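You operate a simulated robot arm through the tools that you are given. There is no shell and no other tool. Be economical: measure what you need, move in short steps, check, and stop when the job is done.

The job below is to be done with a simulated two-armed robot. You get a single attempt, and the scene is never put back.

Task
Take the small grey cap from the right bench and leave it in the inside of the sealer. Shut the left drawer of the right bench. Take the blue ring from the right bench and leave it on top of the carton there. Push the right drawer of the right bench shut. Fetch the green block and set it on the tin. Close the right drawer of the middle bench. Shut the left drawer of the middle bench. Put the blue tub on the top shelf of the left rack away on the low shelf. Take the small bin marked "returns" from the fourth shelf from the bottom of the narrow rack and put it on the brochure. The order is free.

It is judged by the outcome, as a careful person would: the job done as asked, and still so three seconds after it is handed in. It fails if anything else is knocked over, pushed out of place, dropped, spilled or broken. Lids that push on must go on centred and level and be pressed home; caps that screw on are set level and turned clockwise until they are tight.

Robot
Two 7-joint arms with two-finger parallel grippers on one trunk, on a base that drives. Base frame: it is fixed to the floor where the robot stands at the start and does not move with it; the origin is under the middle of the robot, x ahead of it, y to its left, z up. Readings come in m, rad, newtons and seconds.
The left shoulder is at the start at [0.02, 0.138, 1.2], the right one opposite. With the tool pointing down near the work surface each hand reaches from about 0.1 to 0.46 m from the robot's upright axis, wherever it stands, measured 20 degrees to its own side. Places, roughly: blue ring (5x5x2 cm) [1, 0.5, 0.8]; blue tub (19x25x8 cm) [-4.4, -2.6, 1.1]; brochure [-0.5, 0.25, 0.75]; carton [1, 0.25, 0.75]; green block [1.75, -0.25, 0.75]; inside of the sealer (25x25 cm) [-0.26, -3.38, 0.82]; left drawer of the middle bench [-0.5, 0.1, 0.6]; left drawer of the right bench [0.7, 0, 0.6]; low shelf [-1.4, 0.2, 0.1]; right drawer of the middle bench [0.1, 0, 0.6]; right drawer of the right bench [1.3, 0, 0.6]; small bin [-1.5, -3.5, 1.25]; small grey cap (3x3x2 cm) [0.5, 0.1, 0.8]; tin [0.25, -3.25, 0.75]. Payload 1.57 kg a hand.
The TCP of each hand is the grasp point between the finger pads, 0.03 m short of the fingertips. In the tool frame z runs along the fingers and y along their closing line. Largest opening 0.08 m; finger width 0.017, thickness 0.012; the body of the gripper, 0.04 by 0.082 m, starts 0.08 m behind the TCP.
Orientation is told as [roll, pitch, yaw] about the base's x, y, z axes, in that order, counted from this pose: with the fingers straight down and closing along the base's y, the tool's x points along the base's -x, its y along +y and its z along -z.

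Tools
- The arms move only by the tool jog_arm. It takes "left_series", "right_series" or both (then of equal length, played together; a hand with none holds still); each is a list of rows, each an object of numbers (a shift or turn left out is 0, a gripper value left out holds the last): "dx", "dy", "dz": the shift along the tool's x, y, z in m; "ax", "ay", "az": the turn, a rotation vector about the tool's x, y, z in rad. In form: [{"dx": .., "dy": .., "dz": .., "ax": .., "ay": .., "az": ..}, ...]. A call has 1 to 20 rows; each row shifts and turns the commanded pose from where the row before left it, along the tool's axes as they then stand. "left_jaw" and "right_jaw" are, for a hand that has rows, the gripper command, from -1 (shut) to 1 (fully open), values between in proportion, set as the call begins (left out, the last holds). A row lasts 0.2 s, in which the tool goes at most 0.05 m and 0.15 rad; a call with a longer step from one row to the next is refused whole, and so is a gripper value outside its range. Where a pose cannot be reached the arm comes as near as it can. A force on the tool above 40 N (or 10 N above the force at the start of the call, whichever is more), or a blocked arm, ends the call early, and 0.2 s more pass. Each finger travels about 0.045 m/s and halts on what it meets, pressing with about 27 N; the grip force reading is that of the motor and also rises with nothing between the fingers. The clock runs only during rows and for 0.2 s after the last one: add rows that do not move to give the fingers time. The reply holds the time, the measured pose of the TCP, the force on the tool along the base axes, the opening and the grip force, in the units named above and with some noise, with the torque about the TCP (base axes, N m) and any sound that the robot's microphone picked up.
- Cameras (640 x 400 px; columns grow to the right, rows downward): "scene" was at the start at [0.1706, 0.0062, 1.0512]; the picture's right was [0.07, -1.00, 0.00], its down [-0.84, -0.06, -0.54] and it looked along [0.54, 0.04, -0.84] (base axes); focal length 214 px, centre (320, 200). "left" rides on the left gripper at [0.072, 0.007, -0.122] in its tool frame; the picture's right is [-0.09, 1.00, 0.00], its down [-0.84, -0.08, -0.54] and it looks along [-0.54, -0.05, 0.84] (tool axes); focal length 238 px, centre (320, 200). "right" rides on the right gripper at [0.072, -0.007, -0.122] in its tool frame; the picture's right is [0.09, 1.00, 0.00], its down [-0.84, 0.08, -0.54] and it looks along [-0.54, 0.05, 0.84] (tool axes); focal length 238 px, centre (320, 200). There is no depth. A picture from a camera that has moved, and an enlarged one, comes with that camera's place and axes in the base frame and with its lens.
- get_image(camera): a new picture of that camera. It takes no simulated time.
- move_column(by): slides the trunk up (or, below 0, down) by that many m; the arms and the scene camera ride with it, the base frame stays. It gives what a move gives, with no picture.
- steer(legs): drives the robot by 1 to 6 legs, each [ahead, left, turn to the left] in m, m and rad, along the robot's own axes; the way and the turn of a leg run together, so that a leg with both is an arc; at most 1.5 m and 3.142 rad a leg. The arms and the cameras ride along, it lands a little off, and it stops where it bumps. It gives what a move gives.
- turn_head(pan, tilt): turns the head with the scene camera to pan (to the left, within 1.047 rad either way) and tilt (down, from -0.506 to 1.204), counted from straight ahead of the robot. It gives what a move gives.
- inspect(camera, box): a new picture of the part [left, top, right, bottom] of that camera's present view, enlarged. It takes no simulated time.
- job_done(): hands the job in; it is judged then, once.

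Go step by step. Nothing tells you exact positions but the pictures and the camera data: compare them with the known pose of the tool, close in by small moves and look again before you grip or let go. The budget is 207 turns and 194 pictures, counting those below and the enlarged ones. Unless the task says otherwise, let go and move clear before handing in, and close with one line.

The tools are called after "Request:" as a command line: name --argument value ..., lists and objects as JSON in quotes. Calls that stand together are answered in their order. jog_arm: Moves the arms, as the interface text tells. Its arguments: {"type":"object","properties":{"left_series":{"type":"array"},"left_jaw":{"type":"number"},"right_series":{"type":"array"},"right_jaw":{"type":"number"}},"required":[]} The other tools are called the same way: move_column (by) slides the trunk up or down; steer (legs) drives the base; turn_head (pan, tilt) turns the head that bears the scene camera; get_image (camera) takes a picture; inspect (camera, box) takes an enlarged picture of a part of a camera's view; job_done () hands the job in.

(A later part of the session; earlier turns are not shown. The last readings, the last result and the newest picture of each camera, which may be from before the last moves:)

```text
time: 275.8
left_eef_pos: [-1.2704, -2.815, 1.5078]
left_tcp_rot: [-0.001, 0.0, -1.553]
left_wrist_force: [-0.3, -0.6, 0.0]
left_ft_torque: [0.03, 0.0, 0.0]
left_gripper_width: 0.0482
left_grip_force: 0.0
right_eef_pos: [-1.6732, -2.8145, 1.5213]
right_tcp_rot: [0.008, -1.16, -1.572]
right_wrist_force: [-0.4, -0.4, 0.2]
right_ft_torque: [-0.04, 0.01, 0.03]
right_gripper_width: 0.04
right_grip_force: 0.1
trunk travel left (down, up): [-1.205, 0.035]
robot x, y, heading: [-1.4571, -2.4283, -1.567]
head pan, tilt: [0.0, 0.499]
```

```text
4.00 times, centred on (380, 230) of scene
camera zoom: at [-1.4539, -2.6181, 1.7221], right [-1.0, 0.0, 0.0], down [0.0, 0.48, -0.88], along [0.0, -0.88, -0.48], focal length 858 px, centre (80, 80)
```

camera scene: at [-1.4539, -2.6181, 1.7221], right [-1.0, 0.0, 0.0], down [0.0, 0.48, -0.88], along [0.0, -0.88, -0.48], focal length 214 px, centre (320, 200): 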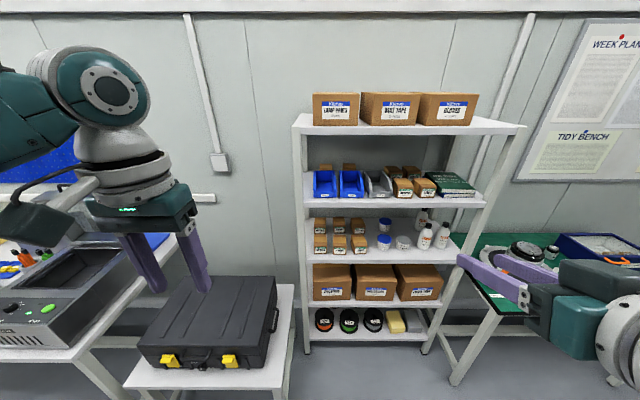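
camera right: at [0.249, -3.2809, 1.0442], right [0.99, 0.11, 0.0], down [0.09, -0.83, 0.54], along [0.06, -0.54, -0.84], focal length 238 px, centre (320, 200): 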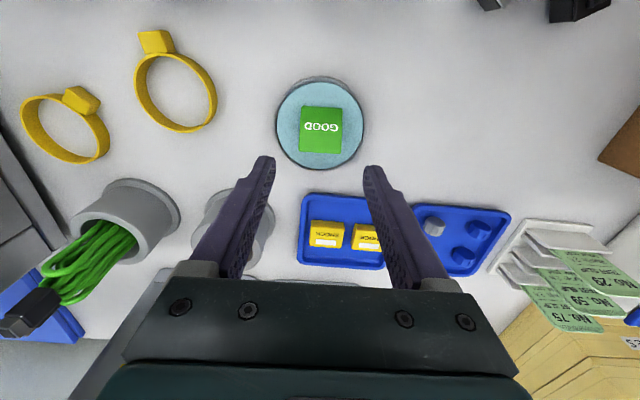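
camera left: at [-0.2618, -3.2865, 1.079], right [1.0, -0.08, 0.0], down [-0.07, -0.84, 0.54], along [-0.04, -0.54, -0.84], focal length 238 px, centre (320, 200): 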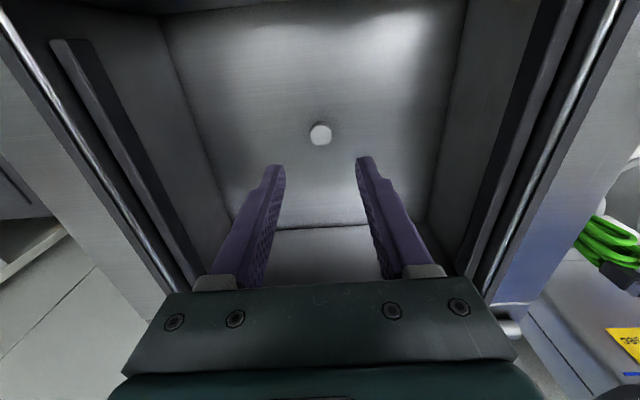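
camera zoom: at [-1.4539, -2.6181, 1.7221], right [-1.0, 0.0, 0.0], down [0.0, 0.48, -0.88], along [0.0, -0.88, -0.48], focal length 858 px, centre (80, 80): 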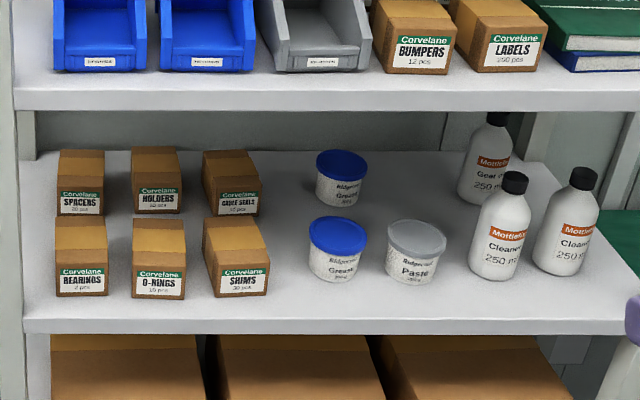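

Triangulating: RETURNS bin front at y≈-3.477, centre x≈-1.595, right wall x≈-1.643, base z≈1.262, top z≈1.34. I lower and extend the right hand, then check with both cameras.

Request:
jog_arm --right_series '[{"dx": 0.0367, "dz": 0.016}, {"dx": 0.0367, "dz": 0.016}, {"dx": 0.0367, "dz": 0.016}, {"dx": 0.0367, "dz": 0.016}, {"dx": 0.037, "dz": 0.016}, {"dz": 0.0367, "dx": -0.016}, {"dz": 0.0367, "dx": -0.016}, {"dz": 0.0367, "dx": -0.016}, {}]' --right_jaw -0.25

Request:
steer --legs '[[0.4, 0, 0]]'

Request:
get_image --camera "right"

Request:
get_image --camera "scene"

```text
time: 277.8
left_eef_pos: [-1.2704, -2.8162, 1.5081]
left_tcp_rot: [-0.001, 0.002, -1.551]
left_wrist_force: [0.4, 0.2, -0.2]
left_ft_torque: [-0.01, -0.01, 0.02]
left_gripper_width: 0.048
left_grip_force: 0.1
right_eef_pos: [-1.6627, -2.9024, 1.3661]
right_tcp_rot: [0.007, -1.161, -1.57]
right_wrist_force: [0.2, 0.2, -0.5]
right_ft_torque: [0.01, 0.0, 0.01]
right_gripper_width: 0.03
right_grip_force: 0.0
right hand out of reach, approached as far as the arm can: row 6, 7, 8
trunk travel left (down, up): [-1.205, 0.035]
robot x, y, heading: [-1.453, -2.4263, -1.568]
head pan, tilt: [0.0, 0.499]
```

```text
time: 280.3
left_eef_pos: [-1.2706, -3.2103, 1.5074]
left_tcp_rot: [-0.001, 0.0, -1.559]
left_wrist_force: [-0.4, 0.5, -0.2]
left_ft_torque: [0.03, -0.04, -0.01]
left_gripper_width: 0.0481
left_grip_force: 0.0
right_eef_pos: [-1.6651, -3.2953, 1.3655]
right_tcp_rot: [0.006, -1.159, -1.576]
right_wrist_force: [0.3, 0.1, 0.3]
right_ft_torque: [0.0, -0.01, 0.02]
right_gripper_width: 0.0298
right_grip_force: 0.0
trunk travel left (down, up): [-1.205, 0.035]
robot x, y, heading: [-1.454, -2.826, -1.572]
head pan, tilt: [0.0, 0.499]
```

```text
101 pictures are left
camera right: at [-1.6707, -3.1549, 1.3482], right [1.0, 0.04, -0.08], down [0.07, 0.16, 0.98], along [0.05, -0.99, 0.16], focal length 238 px, centre (320, 200)
```

right: 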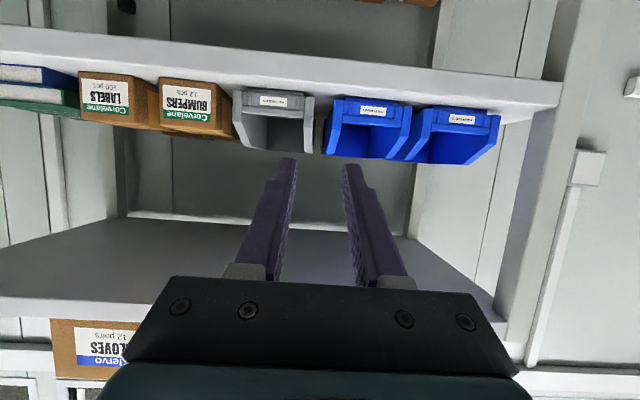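

```text
100 pictures are left
camera scene: at [-1.4546, -3.0124, 1.722], right [-1.0, 0.0, 0.0], down [0.0, 0.48, -0.88], along [0.0, -0.88, -0.48], focal length 214 px, centre (320, 200)
```

scene: 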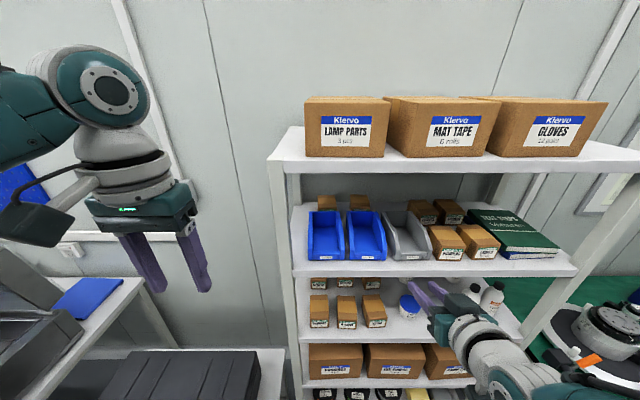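

The arm is at full stretch at this body height; it reaches farther near shoulder level. I back off a little, lower the trunk and raise the hand relative to it.

Request:
steer --legs '[[-0.12, 0, 0]]'

Request:
jog_arm --right_series '[{"dz": -0.0367, "dx": 0.016}, {"dz": -0.0367, "dx": 0.016}, {"dx": -0.0367, "dz": -0.016}, {"dx": -0.0367, "dz": -0.016}, {"dx": -0.0367, "dz": -0.016}, {"dx": -0.0367, "dz": -0.016}, {"dx": -0.0367, "dz": -0.016}, {"dx": -0.0367, "dz": -0.016}]'

Request:
move_column --by -0.25

```text
time: 281.5
left_eef_pos: [-1.2706, -3.0904, 1.5074]
left_tcp_rot: [-0.001, -0.002, -1.556]
left_wrist_force: [-0.7, -0.1, -0.7]
left_ft_torque: [0.03, 0.0, 0.02]
left_gripper_width: 0.048
left_grip_force: 0.0
right_eef_pos: [-1.6638, -3.1756, 1.3653]
right_tcp_rot: [0.006, -1.161, -1.576]
right_wrist_force: [0.4, 0.8, -0.1]
right_ft_torque: [-0.02, 0.0, -0.04]
right_gripper_width: 0.0297
right_grip_force: 0.1
trunk travel left (down, up): [-1.205, 0.035]
robot x, y, heading: [-1.4547, -2.7038, -1.568]
head pan, tilt: [0.0, 0.499]
```

```text
time: 283.3
left_eef_pos: [-1.2718, -3.0915, 1.5072]
left_tcp_rot: [-0.003, 0.0, -1.557]
left_wrist_force: [0.4, 0.2, -0.3]
left_ft_torque: [0.03, 0.02, 0.0]
left_gripper_width: 0.0479
left_grip_force: 0.0
right_eef_pos: [-1.6735, -3.2248, 1.403]
right_tcp_rot: [0.003, -1.16, -1.573]
right_wrist_force: [0.5, 0.0, -0.9]
right_ft_torque: [-0.01, 0.02, -0.02]
right_gripper_width: 0.0299
right_grip_force: 0.1
right hand out of reach, approached as far as the arm can: row 1, 2, 3, 4, 5, 6, 7, 8
trunk travel left (down, up): [-1.205, 0.035]
robot x, y, heading: [-1.4548, -2.7052, -1.568]
head pan, tilt: [0.0, 0.499]
```

```text
time: 285.9
left_eef_pos: [-1.2701, -3.0912, 1.2569]
left_tcp_rot: [-0.001, -0.002, -1.555]
left_wrist_force: [0.5, -0.2, -0.4]
left_ft_torque: [0.0, 0.02, 0.0]
left_gripper_width: 0.0479
left_grip_force: 0.0
right_eef_pos: [-1.6735, -3.2243, 1.1549]
right_tcp_rot: [0.008, -1.162, -1.577]
right_wrist_force: [-0.8, 0.4, -0.2]
right_ft_torque: [-0.01, 0.02, 0.01]
right_gripper_width: 0.0299
right_grip_force: 0.2
trunk travel left (down, up): [-0.955, 0.285]
robot x, y, heading: [-1.4544, -2.7041, -1.569]
head pan, tilt: [0.0, 0.499]
```

The right arm has gone into the straight-elbow snag again. I back well away and use the same recovery: command up, then pull in.

Request:
steer --legs '[[-0.5, 0, 0]]'

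Request:
jog_arm --right_series '[{"dx": -0.05}, {"dx": -0.05}, {"dx": -0.05}, {"dx": -0.05}]'

Request:
turn_head --pan -1.0 --tilt -0.2

Request:
get_image --camera "scene"

```text
time: 288.9
left_eef_pos: [-1.2721, -2.5934, 1.2575]
left_tcp_rot: [-0.002, -0.001, -1.56]
left_wrist_force: [-0.2, -0.4, 0.4]
left_ft_torque: [0.0, 0.0, -0.01]
left_gripper_width: 0.048
left_grip_force: 0.1
right_eef_pos: [-1.6737, -2.7264, 1.1552]
right_tcp_rot: [0.006, -1.161, -1.579]
right_wrist_force: [0.3, 0.0, -0.1]
right_ft_torque: [0.04, -0.01, -0.01]
right_gripper_width: 0.0298
right_grip_force: 0.1
trunk travel left (down, up): [-0.955, 0.285]
robot x, y, heading: [-1.4527, -2.2103, -1.571]
head pan, tilt: [0.0, 0.499]
```

```text
time: 289.9
left_eef_pos: [-1.2705, -2.5951, 1.257]
left_tcp_rot: [-0.001, -0.002, -1.56]
left_wrist_force: [-0.8, -0.8, 0.7]
left_ft_torque: [-0.03, -0.04, 0.0]
left_gripper_width: 0.048
left_grip_force: 0.1
right_eef_pos: [-1.677, -2.8374, 1.3069]
right_tcp_rot: [-0.002, -1.161, -1.572]
right_wrist_force: [-0.9, 0.7, -0.4]
right_ft_torque: [-0.07, -0.01, -0.01]
right_gripper_width: 0.0298
right_grip_force: 0.1
right hand out of reach, approached as far as the arm can: row 1, 2, 3, 4
trunk travel left (down, up): [-0.955, 0.285]
robot x, y, heading: [-1.4551, -2.2039, -1.576]
head pan, tilt: [0.0, 0.499]
```

```text
time: 291.1
left_eef_pos: [-1.2714, -2.5934, 1.2566]
left_tcp_rot: [-0.001, -0.002, -1.56]
left_wrist_force: [-0.8, -0.3, -1.3]
left_ft_torque: [0.01, -0.01, 0.02]
left_gripper_width: 0.0478
left_grip_force: 0.1
right_eef_pos: [-1.6759, -2.8359, 1.3063]
right_tcp_rot: [0.018, -1.16, -1.589]
right_wrist_force: [-0.4, 1.2, 0.4]
right_ft_torque: [0.02, -0.01, -0.01]
right_gripper_width: 0.0298
right_grip_force: 0.1
trunk travel left (down, up): [-0.955, 0.285]
robot x, y, heading: [-1.4561, -2.2028, -1.579]
head pan, tilt: [-1.0, -0.201]
```

```text
99 pictures are left
camera scene: at [-1.5237, -2.3487, 1.5355], right [-0.54, 0.84, 0.0], down [-0.17, -0.11, -0.98], along [-0.83, -0.53, 0.2], focal length 214 px, centre (320, 200)
```

scene: 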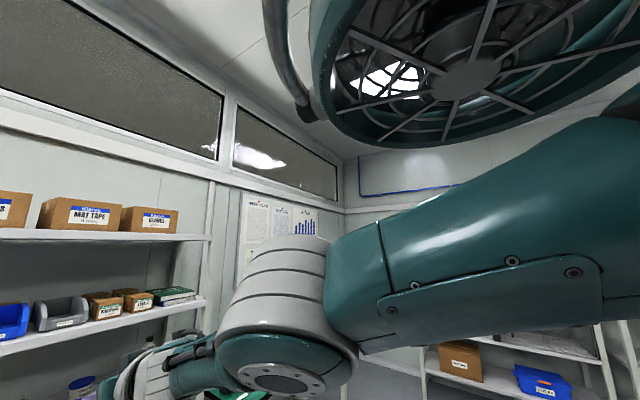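

Request:
jog_arm --right_series '[{"dx": -0.05}, {"dx": -0.05}, {"dx": -0.05}, {"dx": -0.05}, {"dx": -0.05}]'

Request:
get_image --camera "scene"

```text
time: 292.3
left_eef_pos: [-1.271, -2.594, 1.2567]
left_tcp_rot: [-0.002, -0.003, -1.56]
left_wrist_force: [-0.2, -0.3, -0.5]
left_ft_torque: [-0.02, -0.01, 0.02]
left_gripper_width: 0.0482
left_grip_force: 0.1
right_eef_pos: [-1.6686, -2.878, 1.4866]
right_tcp_rot: [0.015, -1.163, -1.566]
right_wrist_force: [0.5, 0.4, -0.5]
right_ft_torque: [0.02, 0.02, -0.02]
right_gripper_width: 0.0302
right_grip_force: 0.1
right hand out of reach, approached as far as the arm can: row 1, 2, 3, 4, 5
trunk travel left (down, up): [-0.955, 0.285]
robot x, y, heading: [-1.4542, -2.2023, -1.578]
head pan, tilt: [-1.0, -0.201]
```

```text
98 pictures are left
camera scene: at [-1.5238, -2.3486, 1.5356], right [-0.54, 0.84, 0.0], down [-0.17, -0.11, -0.98], along [-0.83, -0.53, 0.2], focal length 214 px, centre (320, 200)
```

scene: 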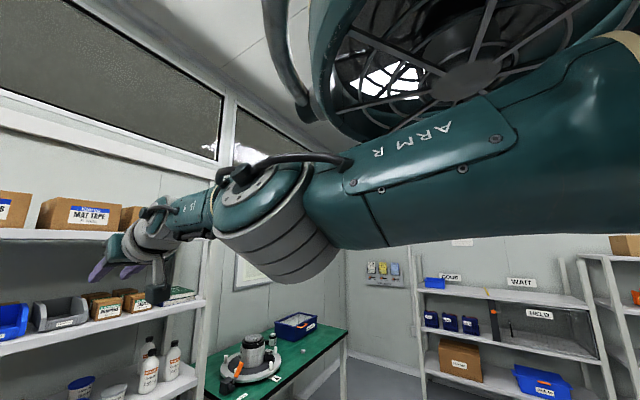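

Request:
jog_arm --right_series '[{"dz": -0.03}, {"dz": -0.03}, {"dz": -0.03}, {"dz": -0.03}, {"dz": -0.03}, {"dz": -0.03}]'

Request:
get_image --camera "scene"

```text
time: 293.7
left_eef_pos: [-1.271, -2.5937, 1.2571]
left_tcp_rot: [-0.002, -0.001, -1.56]
left_wrist_force: [-0.6, -0.6, -0.2]
left_ft_torque: [0.01, -0.02, 0.0]
left_gripper_width: 0.0482
left_grip_force: 0.0
right_eef_pos: [-1.6887, -2.8725, 1.5617]
right_tcp_rot: [0.005, -1.16, -1.575]
right_wrist_force: [-0.4, 0.3, 0.9]
right_ft_torque: [-0.02, 0.0, 0.0]
right_gripper_width: 0.0299
right_grip_force: 0.0
right hand out of reach, approached as far as the arm can: row 1, 2, 3, 4, 5, 6
trunk travel left (down, up): [-0.955, 0.285]
robot x, y, heading: [-1.4552, -2.2043, -1.576]
head pan, tilt: [-1.0, -0.201]
```

```text
97 pictures are left
camera scene: at [-1.5238, -2.3487, 1.5356], right [-0.54, 0.84, 0.0], down [-0.17, -0.11, -0.98], along [-0.83, -0.53, 0.2], focal length 214 px, centre (320, 200)
```

scene: 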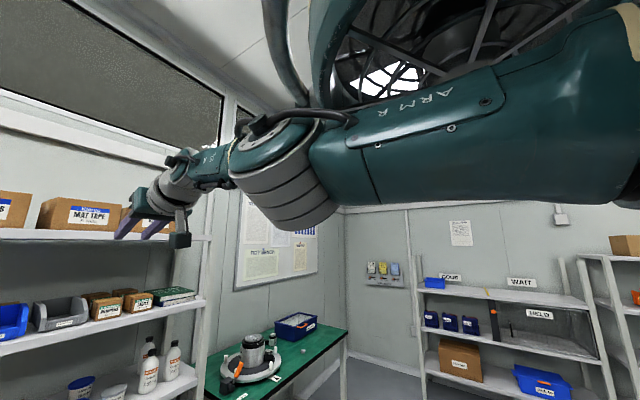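

Request:
jog_arm --right_series '[{"dz": -0.03, "dx": 0.01}, {"dz": -0.03, "dx": 0.01}, {"dz": -0.03, "dx": 0.01}, {"dx": 0.0367, "dz": 0.016}, {"dx": 0.0367, "dz": 0.016}, {"dx": 0.0367, "dz": 0.016}, {"dx": 0.0367, "dz": 0.016}]'

Request:
get_image --camera "scene"

```text
time: 295.3
left_eef_pos: [-1.2714, -2.5949, 1.2581]
left_tcp_rot: [-0.003, -0.001, -1.561]
left_wrist_force: [0.3, -0.4, 0.1]
left_ft_torque: [-0.03, -0.01, 0.01]
left_gripper_width: 0.0478
left_grip_force: 0.0
right_eef_pos: [-1.6954, -2.8702, 1.4184]
right_tcp_rot: [0.005, -1.163, -1.577]
right_wrist_force: [-0.1, -0.1, -0.3]
right_ft_torque: [-0.02, -0.01, 0.02]
right_gripper_width: 0.0298
right_grip_force: 0.0
right hand out of reach, approached as far as the arm can: row 1, 2, 3, 4
trunk travel left (down, up): [-0.955, 0.285]
robot x, y, heading: [-1.4492, -2.2062, -1.574]
head pan, tilt: [-1.0, -0.201]
```

```text
96 pictures are left
camera scene: at [-1.5238, -2.3487, 1.5356], right [-0.54, 0.84, 0.0], down [-0.17, -0.11, -0.98], along [-0.83, -0.53, 0.2], focal length 214 px, centre (320, 200)
```

scene: 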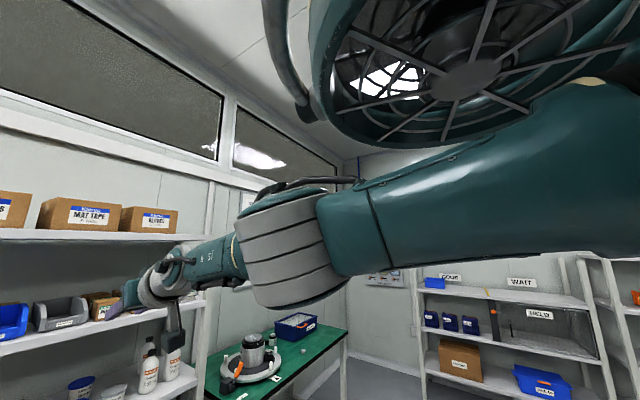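

Now tracking again at ahead ≈0.67. I pull in with small steps.

Request:
jog_arm --right_series '[{"dz": -0.018, "dx": 0.008}, {"dz": -0.018, "dx": 0.008}, {"dz": -0.018, "dx": 0.008}]'

```text
time: 296.1
left_eef_pos: [-1.271, -2.5926, 1.2574]
left_tcp_rot: [-0.003, -0.001, -1.561]
left_wrist_force: [-0.6, 0.2, 0.7]
left_ft_torque: [0.02, 0.01, 0.03]
left_gripper_width: 0.048
left_grip_force: 0.1
right_eef_pos: [-1.6977, -2.8696, 1.4132]
right_tcp_rot: [0.005, -1.161, -1.577]
right_wrist_force: [0.8, 0.4, 0.5]
right_ft_torque: [0.0, 0.0, -0.01]
right_gripper_width: 0.0302
right_grip_force: 0.0
right hand out of reach, approached as far as the arm can: row 1, 2, 3
trunk travel left (down, up): [-0.955, 0.285]
robot x, y, heading: [-1.4582, -2.2066, -1.569]
head pan, tilt: [-1.0, -0.201]
```

Request:
jog_arm --right_series '[{"dx": 0.04}, {"dx": 0.04}, {"dx": 0.04}, {"dx": 0.04}, {"dx": 0.04}, {"dx": 0.04}, {"dx": 0.04}, {"dx": 0.04}, {"dx": 0.04}]'

Request:
get_image --camera "scene"

```text
time: 298.1
left_eef_pos: [-1.2707, -2.5943, 1.2582]
left_tcp_rot: [-0.001, -0.001, -1.561]
left_wrist_force: [-0.8, -0.3, 0.0]
left_ft_torque: [0.0, -0.01, -0.04]
left_gripper_width: 0.0483
left_grip_force: 0.1
right_eef_pos: [-1.6594, -2.7265, 1.1551]
right_tcp_rot: [0.004, -1.161, -1.578]
right_wrist_force: [1.3, 0.9, 0.7]
right_ft_torque: [0.0, -0.01, -0.01]
right_gripper_width: 0.0297
right_grip_force: 0.0
right hand out of reach, approached as far as the arm can: row 1, 2, 5, 6, 7, 8, 9
trunk travel left (down, up): [-0.955, 0.285]
robot x, y, heading: [-1.4492, -2.2045, -1.574]
head pan, tilt: [-1.0, -0.201]
```

```text
95 pictures are left
camera scene: at [-1.5237, -2.3486, 1.5356], right [-0.54, 0.84, 0.0], down [-0.17, -0.11, -0.98], along [-0.83, -0.53, 0.2], focal length 214 px, centre (320, 200)
```

scene: 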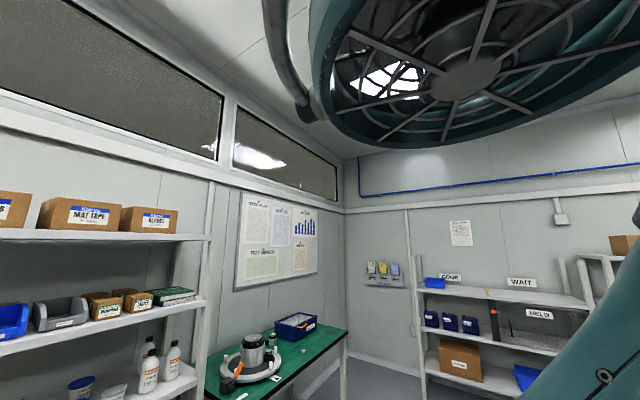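

Low now. I command pull-in and then a long rise, as worked on the other arm.

Request:
jog_arm --right_series '[{"dz": -0.04}, {"dz": -0.04}, {"dz": -0.04}, {"dz": -0.04}, {"dx": -0.05}, {"dx": -0.05}, {"dx": -0.05}, {"dx": -0.05}, {"dx": -0.05}, {"dx": -0.05}]'

Request:
get_image --camera "scene"

```text
time: 300.3
left_eef_pos: [-1.2697, -2.5931, 1.2584]
left_tcp_rot: [-0.003, 0.0, -1.561]
left_wrist_force: [-0.7, -0.9, -0.1]
left_ft_torque: [-0.03, 0.0, 0.0]
left_gripper_width: 0.048
left_grip_force: 0.1
right_eef_pos: [-1.6607, -2.6993, 1.4966]
right_tcp_rot: [0.004, -1.16, -1.578]
right_wrist_force: [-0.6, -0.7, -0.3]
right_ft_torque: [-0.02, 0.0, -0.01]
right_gripper_width: 0.0299
right_grip_force: 0.2
trunk travel left (down, up): [-0.955, 0.285]
robot x, y, heading: [-1.4517, -2.2054, -1.58]
head pan, tilt: [-1.0, -0.201]
```

```text
94 pictures are left
camera scene: at [-1.5238, -2.3486, 1.5355], right [-0.54, 0.84, 0.0], down [-0.17, -0.11, -0.98], along [-0.83, -0.53, 0.2], focal length 214 px, centre (320, 200)
```

scene: 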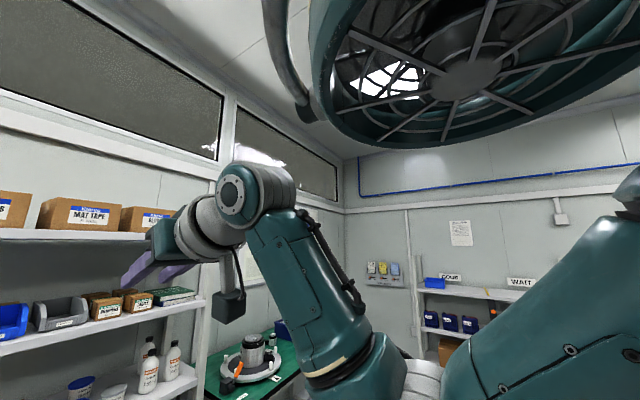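

The fold is good again with all rows followed. I lower the trunk so the hand is at bin height and drive forward to just before the shelf.

Request:
move_column --by -0.18

Request:
steer --legs '[[0.62, 0, 0]]'

Request:
turn_head --pan -0.2 --tilt 0.1

Request:
get_image --camera "right"

Request:
get_image --camera "scene"

```text
time: 302.3
left_eef_pos: [-1.2722, -2.5944, 1.0782]
left_tcp_rot: [-0.002, 0.0, -1.56]
left_wrist_force: [1.0, 1.2, 1.0]
left_ft_torque: [0.02, -0.01, 0.0]
left_gripper_width: 0.0477
left_grip_force: 0.1
right_eef_pos: [-1.6603, -2.6992, 1.3178]
right_tcp_rot: [0.005, -1.161, -1.579]
right_wrist_force: [0.1, 0.5, -1.3]
right_ft_torque: [-0.02, 0.0, 0.0]
right_gripper_width: 0.0299
right_grip_force: 0.0
trunk travel left (down, up): [-0.775, 0.465]
robot x, y, heading: [-1.4545, -2.2033, -1.578]
head pan, tilt: [-1.0, -0.201]
```

```text
time: 305.8
left_eef_pos: [-1.2653, -3.2181, 1.0756]
left_tcp_rot: [-0.002, -0.003, -1.549]
left_wrist_force: [0.2, -0.5, 0.5]
left_ft_torque: [0.0, -0.02, 0.0]
left_gripper_width: 0.0479
left_grip_force: 0.1
right_eef_pos: [-1.653, -3.3295, 1.318]
right_tcp_rot: [0.006, -1.161, -1.568]
right_wrist_force: [0.1, 0.3, -0.5]
right_ft_torque: [-0.02, -0.04, 0.01]
right_gripper_width: 0.03
right_grip_force: 0.0
trunk travel left (down, up): [-0.775, 0.465]
robot x, y, heading: [-1.4527, -2.8294, -1.567]
head pan, tilt: [-1.0, -0.201]
```

```text
time: 307.0
left_eef_pos: [-1.2643, -3.2193, 1.0779]
left_tcp_rot: [-0.003, -0.002, -1.55]
left_wrist_force: [0.0, -0.4, 0.5]
left_ft_torque: [-0.02, 0.0, -0.01]
left_gripper_width: 0.0478
left_grip_force: 0.0
right_eef_pos: [-1.6521, -3.3296, 1.3177]
right_tcp_rot: [0.006, -1.163, -1.566]
right_wrist_force: [-0.3, -0.6, -0.2]
right_ft_torque: [-0.04, -0.04, 0.02]
right_gripper_width: 0.0301
right_grip_force: 0.1
trunk travel left (down, up): [-0.775, 0.465]
robot x, y, heading: [-1.4533, -2.832, -1.559]
head pan, tilt: [-0.201, 0.099]
```

```text
93 pictures are left
camera right: at [-1.6592, -3.1886, 1.2994], right [1.0, 0.05, -0.08], down [0.07, 0.16, 0.98], along [0.06, -0.99, 0.16], focal length 238 px, centre (320, 200)
```

right: 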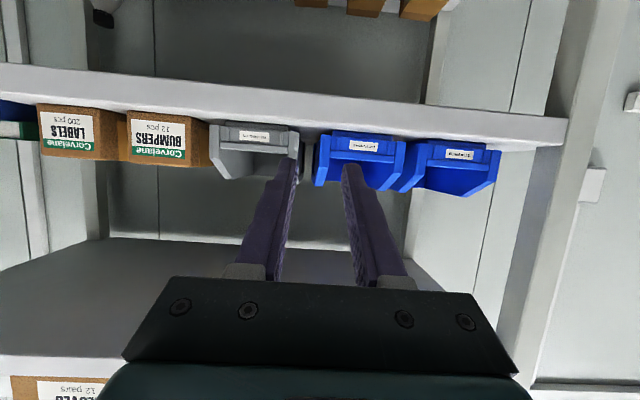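

```text
92 pictures are left
camera scene: at [-1.4683, -3.0217, 1.3291], right [-0.98, 0.19, 0.0], down [0.02, 0.1, -1.0], along [-0.19, -0.98, -0.1], focal length 214 px, centre (320, 200)
```

scene: 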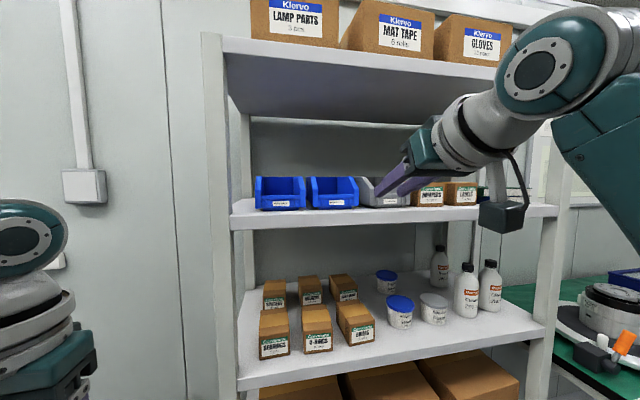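

Request:
inspect --camera "right" --box '[200, 100, 440, 250]'

Request:
inspect --camera "scene" --box '[240, 130, 440, 255]'

```text
2.67 times, centred on (320, 175) of right
camera zoom: at [-1.6592, -3.1886, 1.2994], right [1.0, 0.05, -0.08], down [0.07, 0.16, 0.98], along [0.06, -0.99, 0.16], focal length 636 px, centre (320, 267)
```

zoom: 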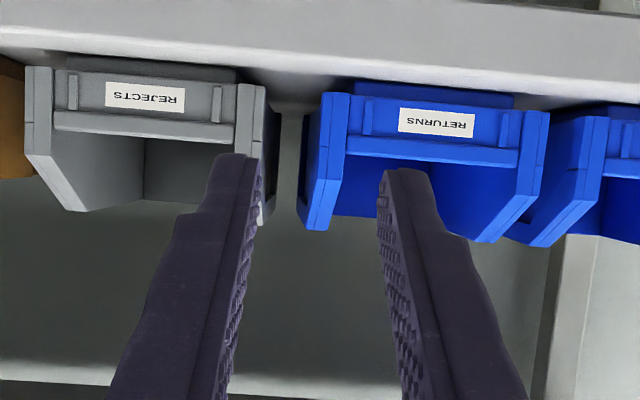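

```text
3.20 times, centred on (340, 192) of scene
camera zoom: at [-1.4683, -3.0217, 1.3291], right [-0.98, 0.19, 0.0], down [0.02, 0.1, -1.0], along [-0.19, -0.98, -0.1], focal length 686 px, centre (256, 224)
```

zoom: 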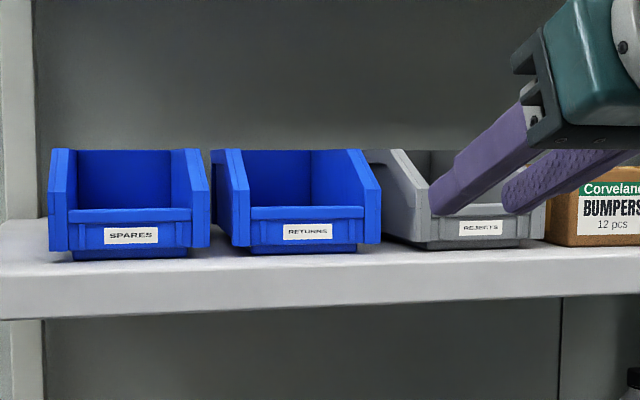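

Wall measured: outer face x≈-1.646, inner ≈-1.635, REJECTS wall at ≈-1.671. I shift the hand to centre x≈-1.638, drive until the tips are just before the bins, and recheck.

Request:
jog_arm --right_series '[{"dy": 0.014}, {}]'

Request:
steer --legs '[[0.08, 0, 0]]'

Request:
inspect --camera "right" --box '[200, 80, 440, 230]'

```text
time: 307.6
left_eef_pos: [-1.2656, -3.2179, 1.077]
left_tcp_rot: [-0.003, -0.002, -1.547]
left_wrist_force: [0.2, 0.0, -0.4]
left_ft_torque: [0.01, 0.03, 0.02]
left_gripper_width: 0.0481
left_grip_force: 0.0
right_eef_pos: [-1.6387, -3.3294, 1.317]
right_tcp_rot: [0.009, -1.161, -1.567]
right_wrist_force: [-0.6, 0.5, 0.6]
right_ft_torque: [0.02, -0.02, 0.01]
right_gripper_width: 0.03
right_grip_force: 0.0
trunk travel left (down, up): [-0.775, 0.465]
robot x, y, heading: [-1.458, -2.8337, -1.562]
head pan, tilt: [-0.201, 0.099]
```

```text
time: 308.6
left_eef_pos: [-1.2642, -3.2986, 1.0772]
left_tcp_rot: [-0.001, 0.0, -1.544]
left_wrist_force: [0.9, 0.6, 0.3]
left_ft_torque: [0.0, -0.01, 0.03]
left_gripper_width: 0.0482
left_grip_force: 0.0
right_eef_pos: [-1.6371, -3.4092, 1.3163]
right_tcp_rot: [0.006, -1.16, -1.565]
right_wrist_force: [-1.5, 0.0, 0.3]
right_ft_torque: [-0.01, 0.0, -0.03]
right_gripper_width: 0.03
right_grip_force: 0.0
trunk travel left (down, up): [-0.775, 0.465]
robot x, y, heading: [-1.4551, -2.9143, -1.56]
head pan, tilt: [-0.201, 0.099]
```

```text
2.67 times, centred on (320, 155) of right
camera zoom: at [-1.6445, -3.269, 1.2989], right [1.0, 0.05, -0.08], down [0.07, 0.16, 0.98], along [0.06, -0.99, 0.16], focal length 636 px, centre (320, 320)
```

zoom: 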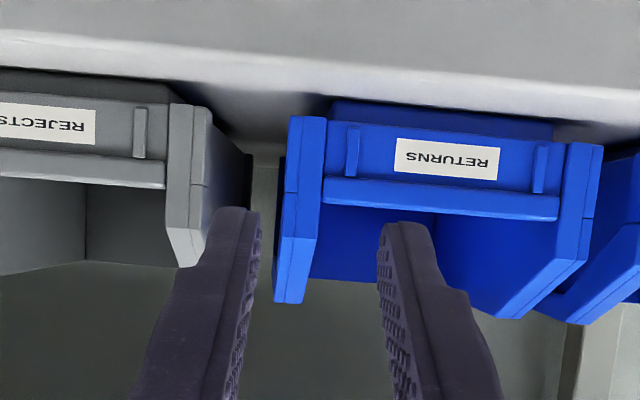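

Both fingers have ~6 mm margin in the gaps. I go forward along y with the arm.

Request:
jog_arm --right_series '[{"dz": 0.0183, "dx": -0.008}, {"dz": 0.0183, "dx": -0.008}, {"dz": 0.0183, "dx": -0.0065}, {}]'

Request:
inspect --camera "right" --box '[200, 40, 440, 190]'

```text
time: 309.6
left_eef_pos: [-1.2626, -3.2989, 1.0774]
left_tcp_rot: [-0.001, 0.0, -1.546]
left_wrist_force: [0.2, 0.9, -0.2]
left_ft_torque: [-0.01, -0.01, 0.02]
left_gripper_width: 0.048
left_grip_force: 0.2
right_eef_pos: [-1.6371, -3.4689, 1.315]
right_tcp_rot: [0.006, -1.16, -1.564]
right_wrist_force: [-0.1, 0.2, 0.7]
right_ft_torque: [-0.03, 0.02, 0.0]
right_gripper_width: 0.0299
right_grip_force: 0.0
trunk travel left (down, up): [-0.775, 0.465]
robot x, y, heading: [-1.4472, -2.9154, -1.561]
head pan, tilt: [-0.201, 0.099]
```

```text
2.67 times, centred on (320, 115) of right
camera zoom: at [-1.6435, -3.3281, 1.2964], right [1.0, 0.05, -0.08], down [0.07, 0.16, 0.98], along [0.06, -0.99, 0.16], focal length 636 px, centre (320, 427)
```

zoom: 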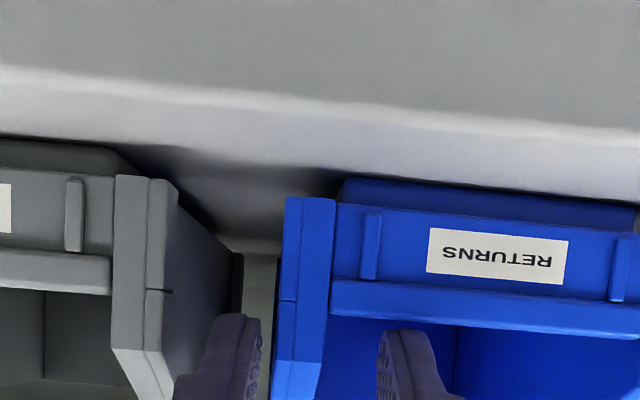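

Straddling the wall nicely. I advance the last 4.5 cm and close.

Request:
jog_arm --right_series '[{"dz": 0.0183, "dx": -0.0075}, {"dz": 0.0183, "dx": -0.0075}, {"dz": 0.005, "dx": -0.002}, {}]'

Request:
jog_arm --right_series '[{}, {}, {}, {}]' --right_jaw -1

Request:
get_image --camera "right"

Request:
get_image --camera "scene"

```text
time: 310.6
left_eef_pos: [-1.2647, -3.2986, 1.0781]
left_tcp_rot: [-0.002, -0.001, -1.548]
left_wrist_force: [-0.1, -1.0, -0.2]
left_ft_torque: [0.01, 0.0, 0.03]
left_gripper_width: 0.0479
left_grip_force: 0.1
right_eef_pos: [-1.6355, -3.5129, 1.3123]
right_tcp_rot: [0.007, -1.16, -1.565]
right_wrist_force: [0.3, -0.1, 0.3]
right_ft_torque: [0.01, 0.01, 0.0]
right_gripper_width: 0.03
right_grip_force: 0.1
trunk travel left (down, up): [-0.775, 0.465]
robot x, y, heading: [-1.4513, -2.9132, -1.56]
head pan, tilt: [-0.201, 0.099]
```

```text
time: 311.6
left_eef_pos: [-1.2648, -3.2993, 1.0761]
left_tcp_rot: [-0.003, 0.0, -1.546]
left_wrist_force: [-0.3, 0.3, -0.1]
left_ft_torque: [0.0, 0.0, 0.0]
left_gripper_width: 0.0481
left_grip_force: 0.1
right_eef_pos: [-1.6364, -3.5119, 1.3131]
right_tcp_rot: [0.007, -1.161, -1.565]
right_wrist_force: [-0.2, -0.7, 0.7]
right_ft_torque: [0.04, 0.06, 0.0]
right_gripper_width: 0.0116
right_grip_force: 27.8
trunk travel left (down, up): [-0.775, 0.465]
robot x, y, heading: [-1.4508, -2.9175, -1.562]
head pan, tilt: [-0.201, 0.099]
```

```text
87 pictures are left
camera right: at [-1.6437, -3.3719, 1.2958], right [1.0, 0.05, -0.08], down [0.07, 0.16, 0.98], along [0.06, -0.99, 0.16], focal length 238 px, centre (320, 200)
```

right: 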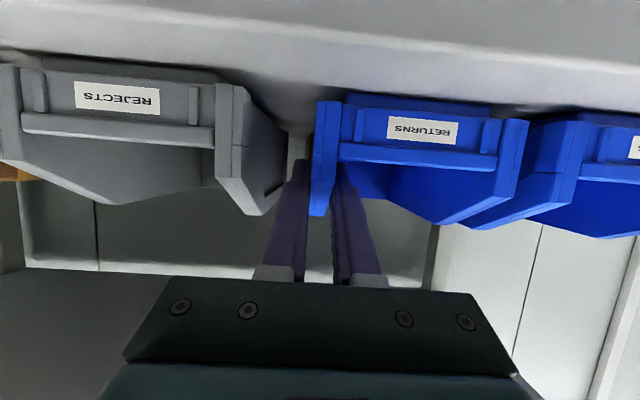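

```text
86 pictures are left
camera scene: at [-1.4673, -3.1024, 1.3291], right [-0.98, 0.19, 0.0], down [0.02, 0.1, -1.0], along [-0.19, -0.98, -0.1], focal length 214 px, centre (320, 200)
```

scene: 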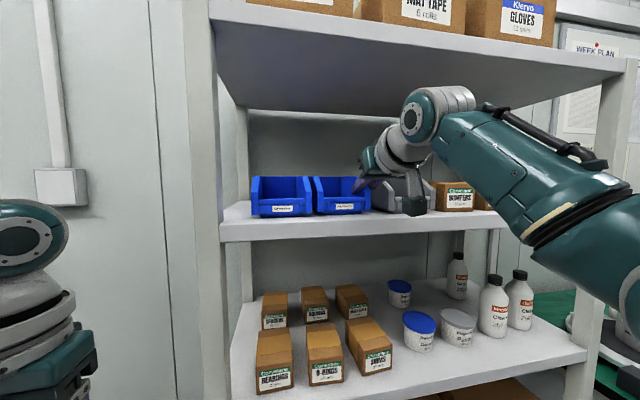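

Gripped at the 11.6 mm wall. I lift 3 cm with the trunk and check.

Request:
move_column --by 0.03

Request:
get_image --camera "right"

Request:
inspect --camera "scene" --box '[220, 130, 480, 290]'

```text
time: 312.4
left_eef_pos: [-1.2635, -3.2988, 1.1076]
left_tcp_rot: [-0.003, 0.001, -1.546]
left_wrist_force: [1.0, -0.6, 0.4]
left_ft_torque: [0.01, -0.03, 0.0]
left_gripper_width: 0.0477
left_grip_force: 0.1
right_eef_pos: [-1.6367, -3.5109, 1.3431]
right_tcp_rot: [0.005, -1.157, -1.563]
right_wrist_force: [0.0, 0.9, -0.3]
right_ft_torque: [0.08, 0.04, -0.01]
right_gripper_width: 0.0116
right_grip_force: 26.5
trunk travel left (down, up): [-0.805, 0.435]
robot x, y, heading: [-1.4517, -2.913, -1.561]
head pan, tilt: [-0.201, 0.099]
```

```text
85 pictures are left
camera right: at [-1.6438, -3.3717, 1.3256], right [1.0, 0.05, -0.08], down [0.07, 0.16, 0.98], along [0.06, -0.99, 0.16], focal length 238 px, centre (320, 200)
```

right: 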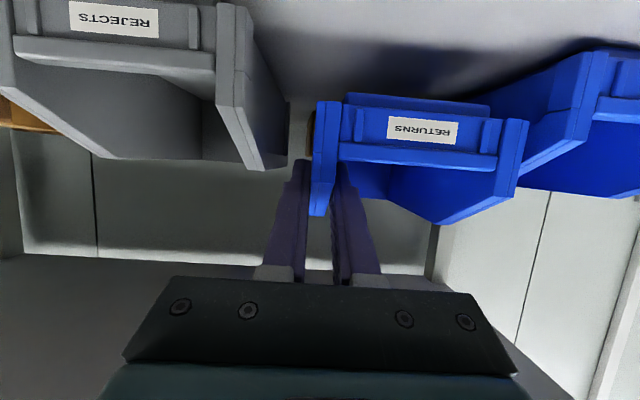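

```text
2.46 times, centred on (350, 210) of scene
camera zoom: at [-1.4673, -3.1022, 1.3591], right [-0.98, 0.19, 0.0], down [0.02, 0.1, -0.99], along [-0.19, -0.98, -0.1], focal length 528 px, centre (246, 175)
```

zoom: 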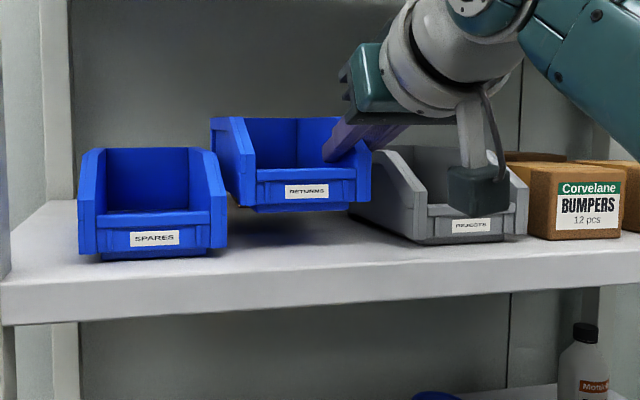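

The bin is lifted level. I raise 5 cm more to clear its neighbours, then back straight out.

Request:
move_column --by 0.05

Request:
steer --legs '[[-0.5, 0, 0]]'

Request:
get_image --camera "scene"

```text
time: 313.3
left_eef_pos: [-1.2627, -3.2986, 1.1565]
left_tcp_rot: [-0.002, 0.0, -1.546]
left_wrist_force: [0.0, -0.1, 0.3]
left_ft_torque: [0.02, -0.01, 0.0]
left_gripper_width: 0.048
left_grip_force: 0.1
right_eef_pos: [-1.6365, -3.5115, 1.3923]
right_tcp_rot: [0.009, -1.159, -1.565]
right_wrist_force: [-0.3, -0.1, -0.9]
right_ft_torque: [0.09, 0.05, -0.01]
right_gripper_width: 0.0113
right_grip_force: 26.6
trunk travel left (down, up): [-0.855, 0.385]
robot x, y, heading: [-1.4512, -2.9129, -1.563]
head pan, tilt: [-0.201, 0.099]
```

```text
time: 316.3
left_eef_pos: [-1.2703, -2.7888, 1.1569]
left_tcp_rot: [-0.001, -0.001, -1.559]
left_wrist_force: [0.5, -0.8, -0.1]
left_ft_torque: [0.01, -0.01, -0.04]
left_gripper_width: 0.048
left_grip_force: 0.0
right_eef_pos: [-1.6463, -2.9973, 1.3939]
right_tcp_rot: [0.007, -1.161, -1.578]
right_wrist_force: [0.6, -0.3, -0.4]
right_ft_torque: [0.06, 0.07, -0.01]
right_gripper_width: 0.0117
right_grip_force: 27.0
trunk travel left (down, up): [-0.855, 0.385]
robot x, y, heading: [-1.4554, -2.3984, -1.573]
head pan, tilt: [-0.201, 0.099]
```

```text
83 pictures are left
camera scene: at [-1.4715, -2.5895, 1.4091], right [-0.98, 0.2, 0.0], down [0.02, 0.1, -0.99], along [-0.2, -0.97, -0.1], focal length 214 px, centre (320, 200)
```

scene: 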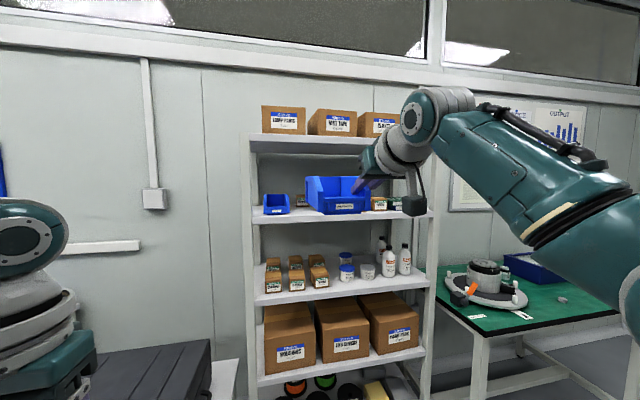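

The bin is held firmly. I pull the arms in a bit, drive back to open floor and turn toward the middle bench.

Request:
jog_arm --right_series '[{"dz": -0.0367, "dx": 0.016}, {"dz": -0.0367, "dx": 0.016}, {}]' --left_series '[{"dx": 0.04}, {"dx": 0.04}, {"dx": 0.04}]'

Request:
steer --legs '[[-0.8, 0, 0], [0, 0, 3.14], [0, -0.92, 0], [0.4, 0, 0]]'

Request:
turn_head --pan 0.0 --tilt 0.6

Request:
get_image --camera "scene"

```text
time: 317.1
left_eef_pos: [-1.2707, -2.6687, 1.1566]
left_tcp_rot: [0.001, 0.001, -1.558]
left_wrist_force: [0.0, -0.8, -0.6]
left_ft_torque: [0.01, -0.01, -0.01]
left_gripper_width: 0.0481
left_grip_force: 0.0
right_eef_pos: [-1.6458, -2.9172, 1.3937]
right_tcp_rot: [0.006, -1.16, -1.578]
right_wrist_force: [0.5, 0.2, -1.2]
right_ft_torque: [0.13, 0.07, 0.02]
right_gripper_width: 0.0117
right_grip_force: 27.2
trunk travel left (down, up): [-0.855, 0.385]
robot x, y, heading: [-1.4553, -2.402, -1.571]
head pan, tilt: [-0.201, 0.099]
```

```text
time: 335.1
left_eef_pos: [-0.6911, -0.9808, 1.1567]
left_tcp_rot: [-0.003, 0.0, 1.56]
left_wrist_force: [0.2, 1.0, -0.9]
left_ft_torque: [-0.02, 0.0, 0.0]
left_gripper_width: 0.0479
left_grip_force: 0.1
right_eef_pos: [-0.3106, -0.7397, 1.3938]
right_tcp_rot: [0.006, -1.159, 1.541]
right_wrist_force: [-0.9, -0.6, -1.0]
right_ft_torque: [-0.08, -0.08, 0.03]
right_gripper_width: 0.0119
right_grip_force: 27.6
trunk travel left (down, up): [-0.855, 0.385]
robot x, y, heading: [-0.5142, -1.2534, 1.544]
head pan, tilt: [-0.201, 0.099]
```

```text
time: 336.0
left_eef_pos: [-0.6911, -0.9795, 1.1584]
left_tcp_rot: [-0.002, -0.002, 1.56]
left_wrist_force: [0.2, 0.2, -0.3]
left_ft_torque: [-0.02, 0.01, 0.01]
left_gripper_width: 0.0482
left_grip_force: 0.0
right_eef_pos: [-0.311, -0.7403, 1.3944]
right_tcp_rot: [0.004, -1.159, 1.542]
right_wrist_force: [-0.3, 0.1, -1.6]
right_ft_torque: [-0.04, -0.07, 0.01]
right_gripper_width: 0.0115
right_grip_force: 27.5
trunk travel left (down, up): [-0.855, 0.385]
robot x, y, heading: [-0.5157, -1.251, 1.543]
head pan, tilt: [0.0, 0.6]
```

```text
82 pictures are left
camera scene: at [-0.5086, -1.063, 1.363], right [1.0, -0.03, 0.0], down [-0.01, -0.56, -0.83], along [0.02, 0.83, -0.56], focal length 214 px, centre (320, 200)
```

scene: 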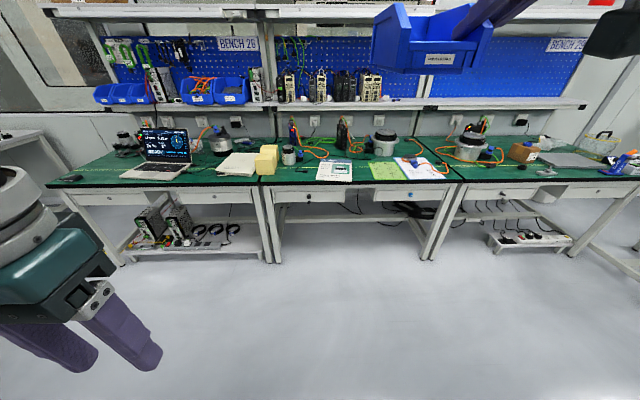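

Brochure centre confirmed at about (-0.384, 0.188). I lower the trunk and drive toward it with the bin still above bench level.

Request:
move_column --by -0.38

Request:
steer --legs '[[0, 0, 0.027], [0.6, 0.015, 0]]'

Request:
get_image --camera "scene"

Request:
get_image --camera "right"

```text
time: 339.7
left_eef_pos: [-0.6904, -0.9808, 0.7775]
left_tcp_rot: [-0.001, 0.002, 1.559]
left_wrist_force: [1.1, -0.4, 0.0]
left_ft_torque: [0.0, -0.02, 0.02]
left_gripper_width: 0.0481
left_grip_force: 0.0
right_eef_pos: [-0.31, -0.74, 1.0134]
right_tcp_rot: [0.007, -1.159, 1.54]
right_wrist_force: [-0.3, -0.8, -0.9]
right_ft_torque: [-0.09, -0.05, 0.02]
right_gripper_width: 0.0116
right_grip_force: 27.2
trunk travel left (down, up): [-0.475, 0.765]
robot x, y, heading: [-0.5145, -1.2518, 1.546]
head pan, tilt: [0.0, 0.6]
```

```text
time: 343.5
left_eef_pos: [-0.7173, -0.3809, 0.776]
left_tcp_rot: [-0.002, 0.0, 1.593]
left_wrist_force: [0.2, -0.4, -1.1]
left_ft_torque: [0.0, 0.0, 0.02]
left_gripper_width: 0.0482
left_grip_force: 0.1
right_eef_pos: [-0.3446, -0.1289, 1.0145]
right_tcp_rot: [0.007, -1.159, 1.573]
right_wrist_force: [0.1, 0.8, -0.9]
right_ft_torque: [-0.04, -0.05, -0.02]
right_gripper_width: 0.0114
right_grip_force: 26.7
trunk travel left (down, up): [-0.475, 0.765]
robot x, y, heading: [-0.5294, -0.6488, 1.581]
head pan, tilt: [0.0, 0.6]
```

```text
81 pictures are left
camera scene: at [-0.5318, -0.4571, 0.9829], right [1.0, 0.01, 0.0], down [0.0, -0.56, -0.83], along [-0.01, 0.83, -0.56], focal length 214 px, centre (320, 200)
```

scene: 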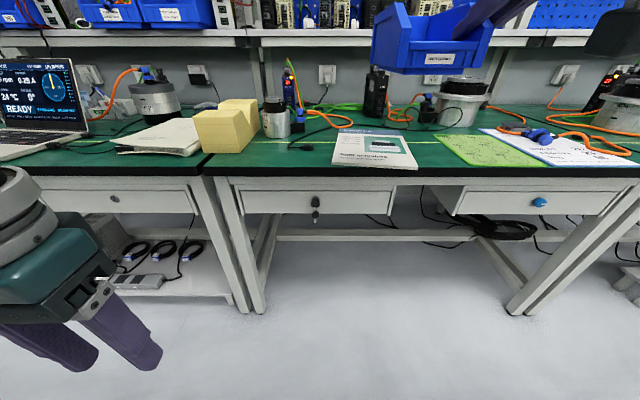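

```text
80 pictures are left
camera right: at [-0.3357, -0.2689, 0.9964], right [-1.0, -0.04, -0.08], down [-0.07, -0.16, 0.98], along [-0.06, 0.99, 0.16], focal length 238 px, centre (320, 200)
```

right: 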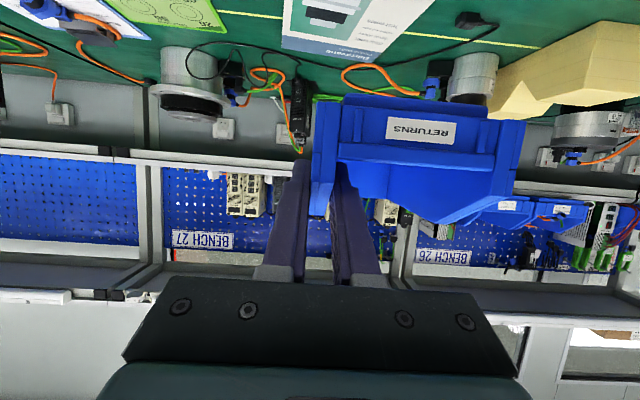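

Request:
steer --legs '[[0.224, 0, -0.01]]'

Request:
move_column --by -0.14

Request:
get_image --camera "right"

Request:
get_image --camera "scene"

```text
time: 345.2
left_eef_pos: [-0.7156, -0.1526, 0.7766]
left_tcp_rot: [-0.003, -0.002, 1.585]
left_wrist_force: [0.2, 0.7, 0.3]
left_ft_torque: [0.0, 0.01, -0.02]
left_gripper_width: 0.0484
left_grip_force: 0.0
right_eef_pos: [-0.3404, 0.0963, 1.0136]
right_tcp_rot: [0.007, -1.159, 1.565]
right_wrist_force: [0.4, 0.2, -1.1]
right_ft_torque: [-0.1, -0.07, 0.03]
right_gripper_width: 0.0115
right_grip_force: 27.3
trunk travel left (down, up): [-0.475, 0.765]
robot x, y, heading: [-0.5293, -0.417, 1.569]
head pan, tilt: [0.0, 0.6]
```

```text
time: 346.9
left_eef_pos: [-0.7157, -0.1547, 0.6371]
left_tcp_rot: [-0.002, 0.0, 1.585]
left_wrist_force: [-0.2, 0.8, -1.1]
left_ft_torque: [-0.01, 0.03, -0.04]
left_gripper_width: 0.0477
left_grip_force: 0.1
right_eef_pos: [-0.341, 0.0953, 0.873]
right_tcp_rot: [0.006, -1.159, 1.565]
right_wrist_force: [0.5, 0.0, 0.0]
right_ft_torque: [-0.05, -0.03, 0.01]
right_gripper_width: 0.0115
right_grip_force: 27.4
trunk travel left (down, up): [-0.335, 0.905]
robot x, y, heading: [-0.532, -0.4218, 1.566]
head pan, tilt: [0.0, 0.6]
```

```text
79 pictures are left
camera right: at [-0.3335, -0.0449, 0.8563], right [-1.0, -0.04, -0.08], down [-0.08, -0.16, 0.98], along [-0.05, 0.99, 0.16], focal length 238 px, centre (320, 200)
```

right: 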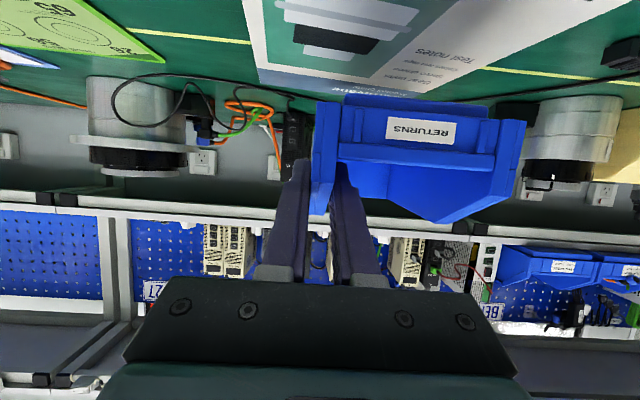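

```text
78 pictures are left
camera scene: at [-0.5311, -0.2316, 0.8429], right [1.0, 0.0, 0.0], down [0.0, -0.56, -0.83], along [0.0, 0.83, -0.56], focal length 214 px, centre (320, 200)
```

scene: 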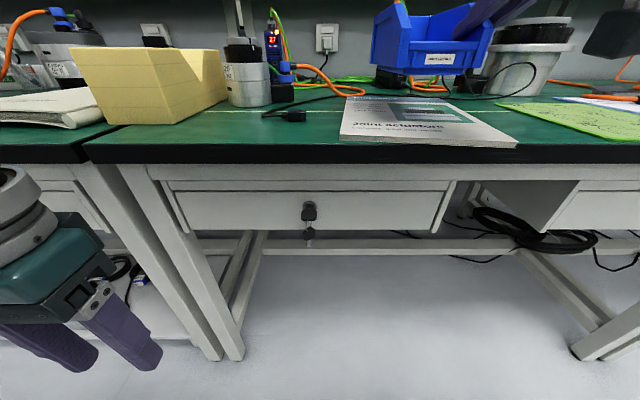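

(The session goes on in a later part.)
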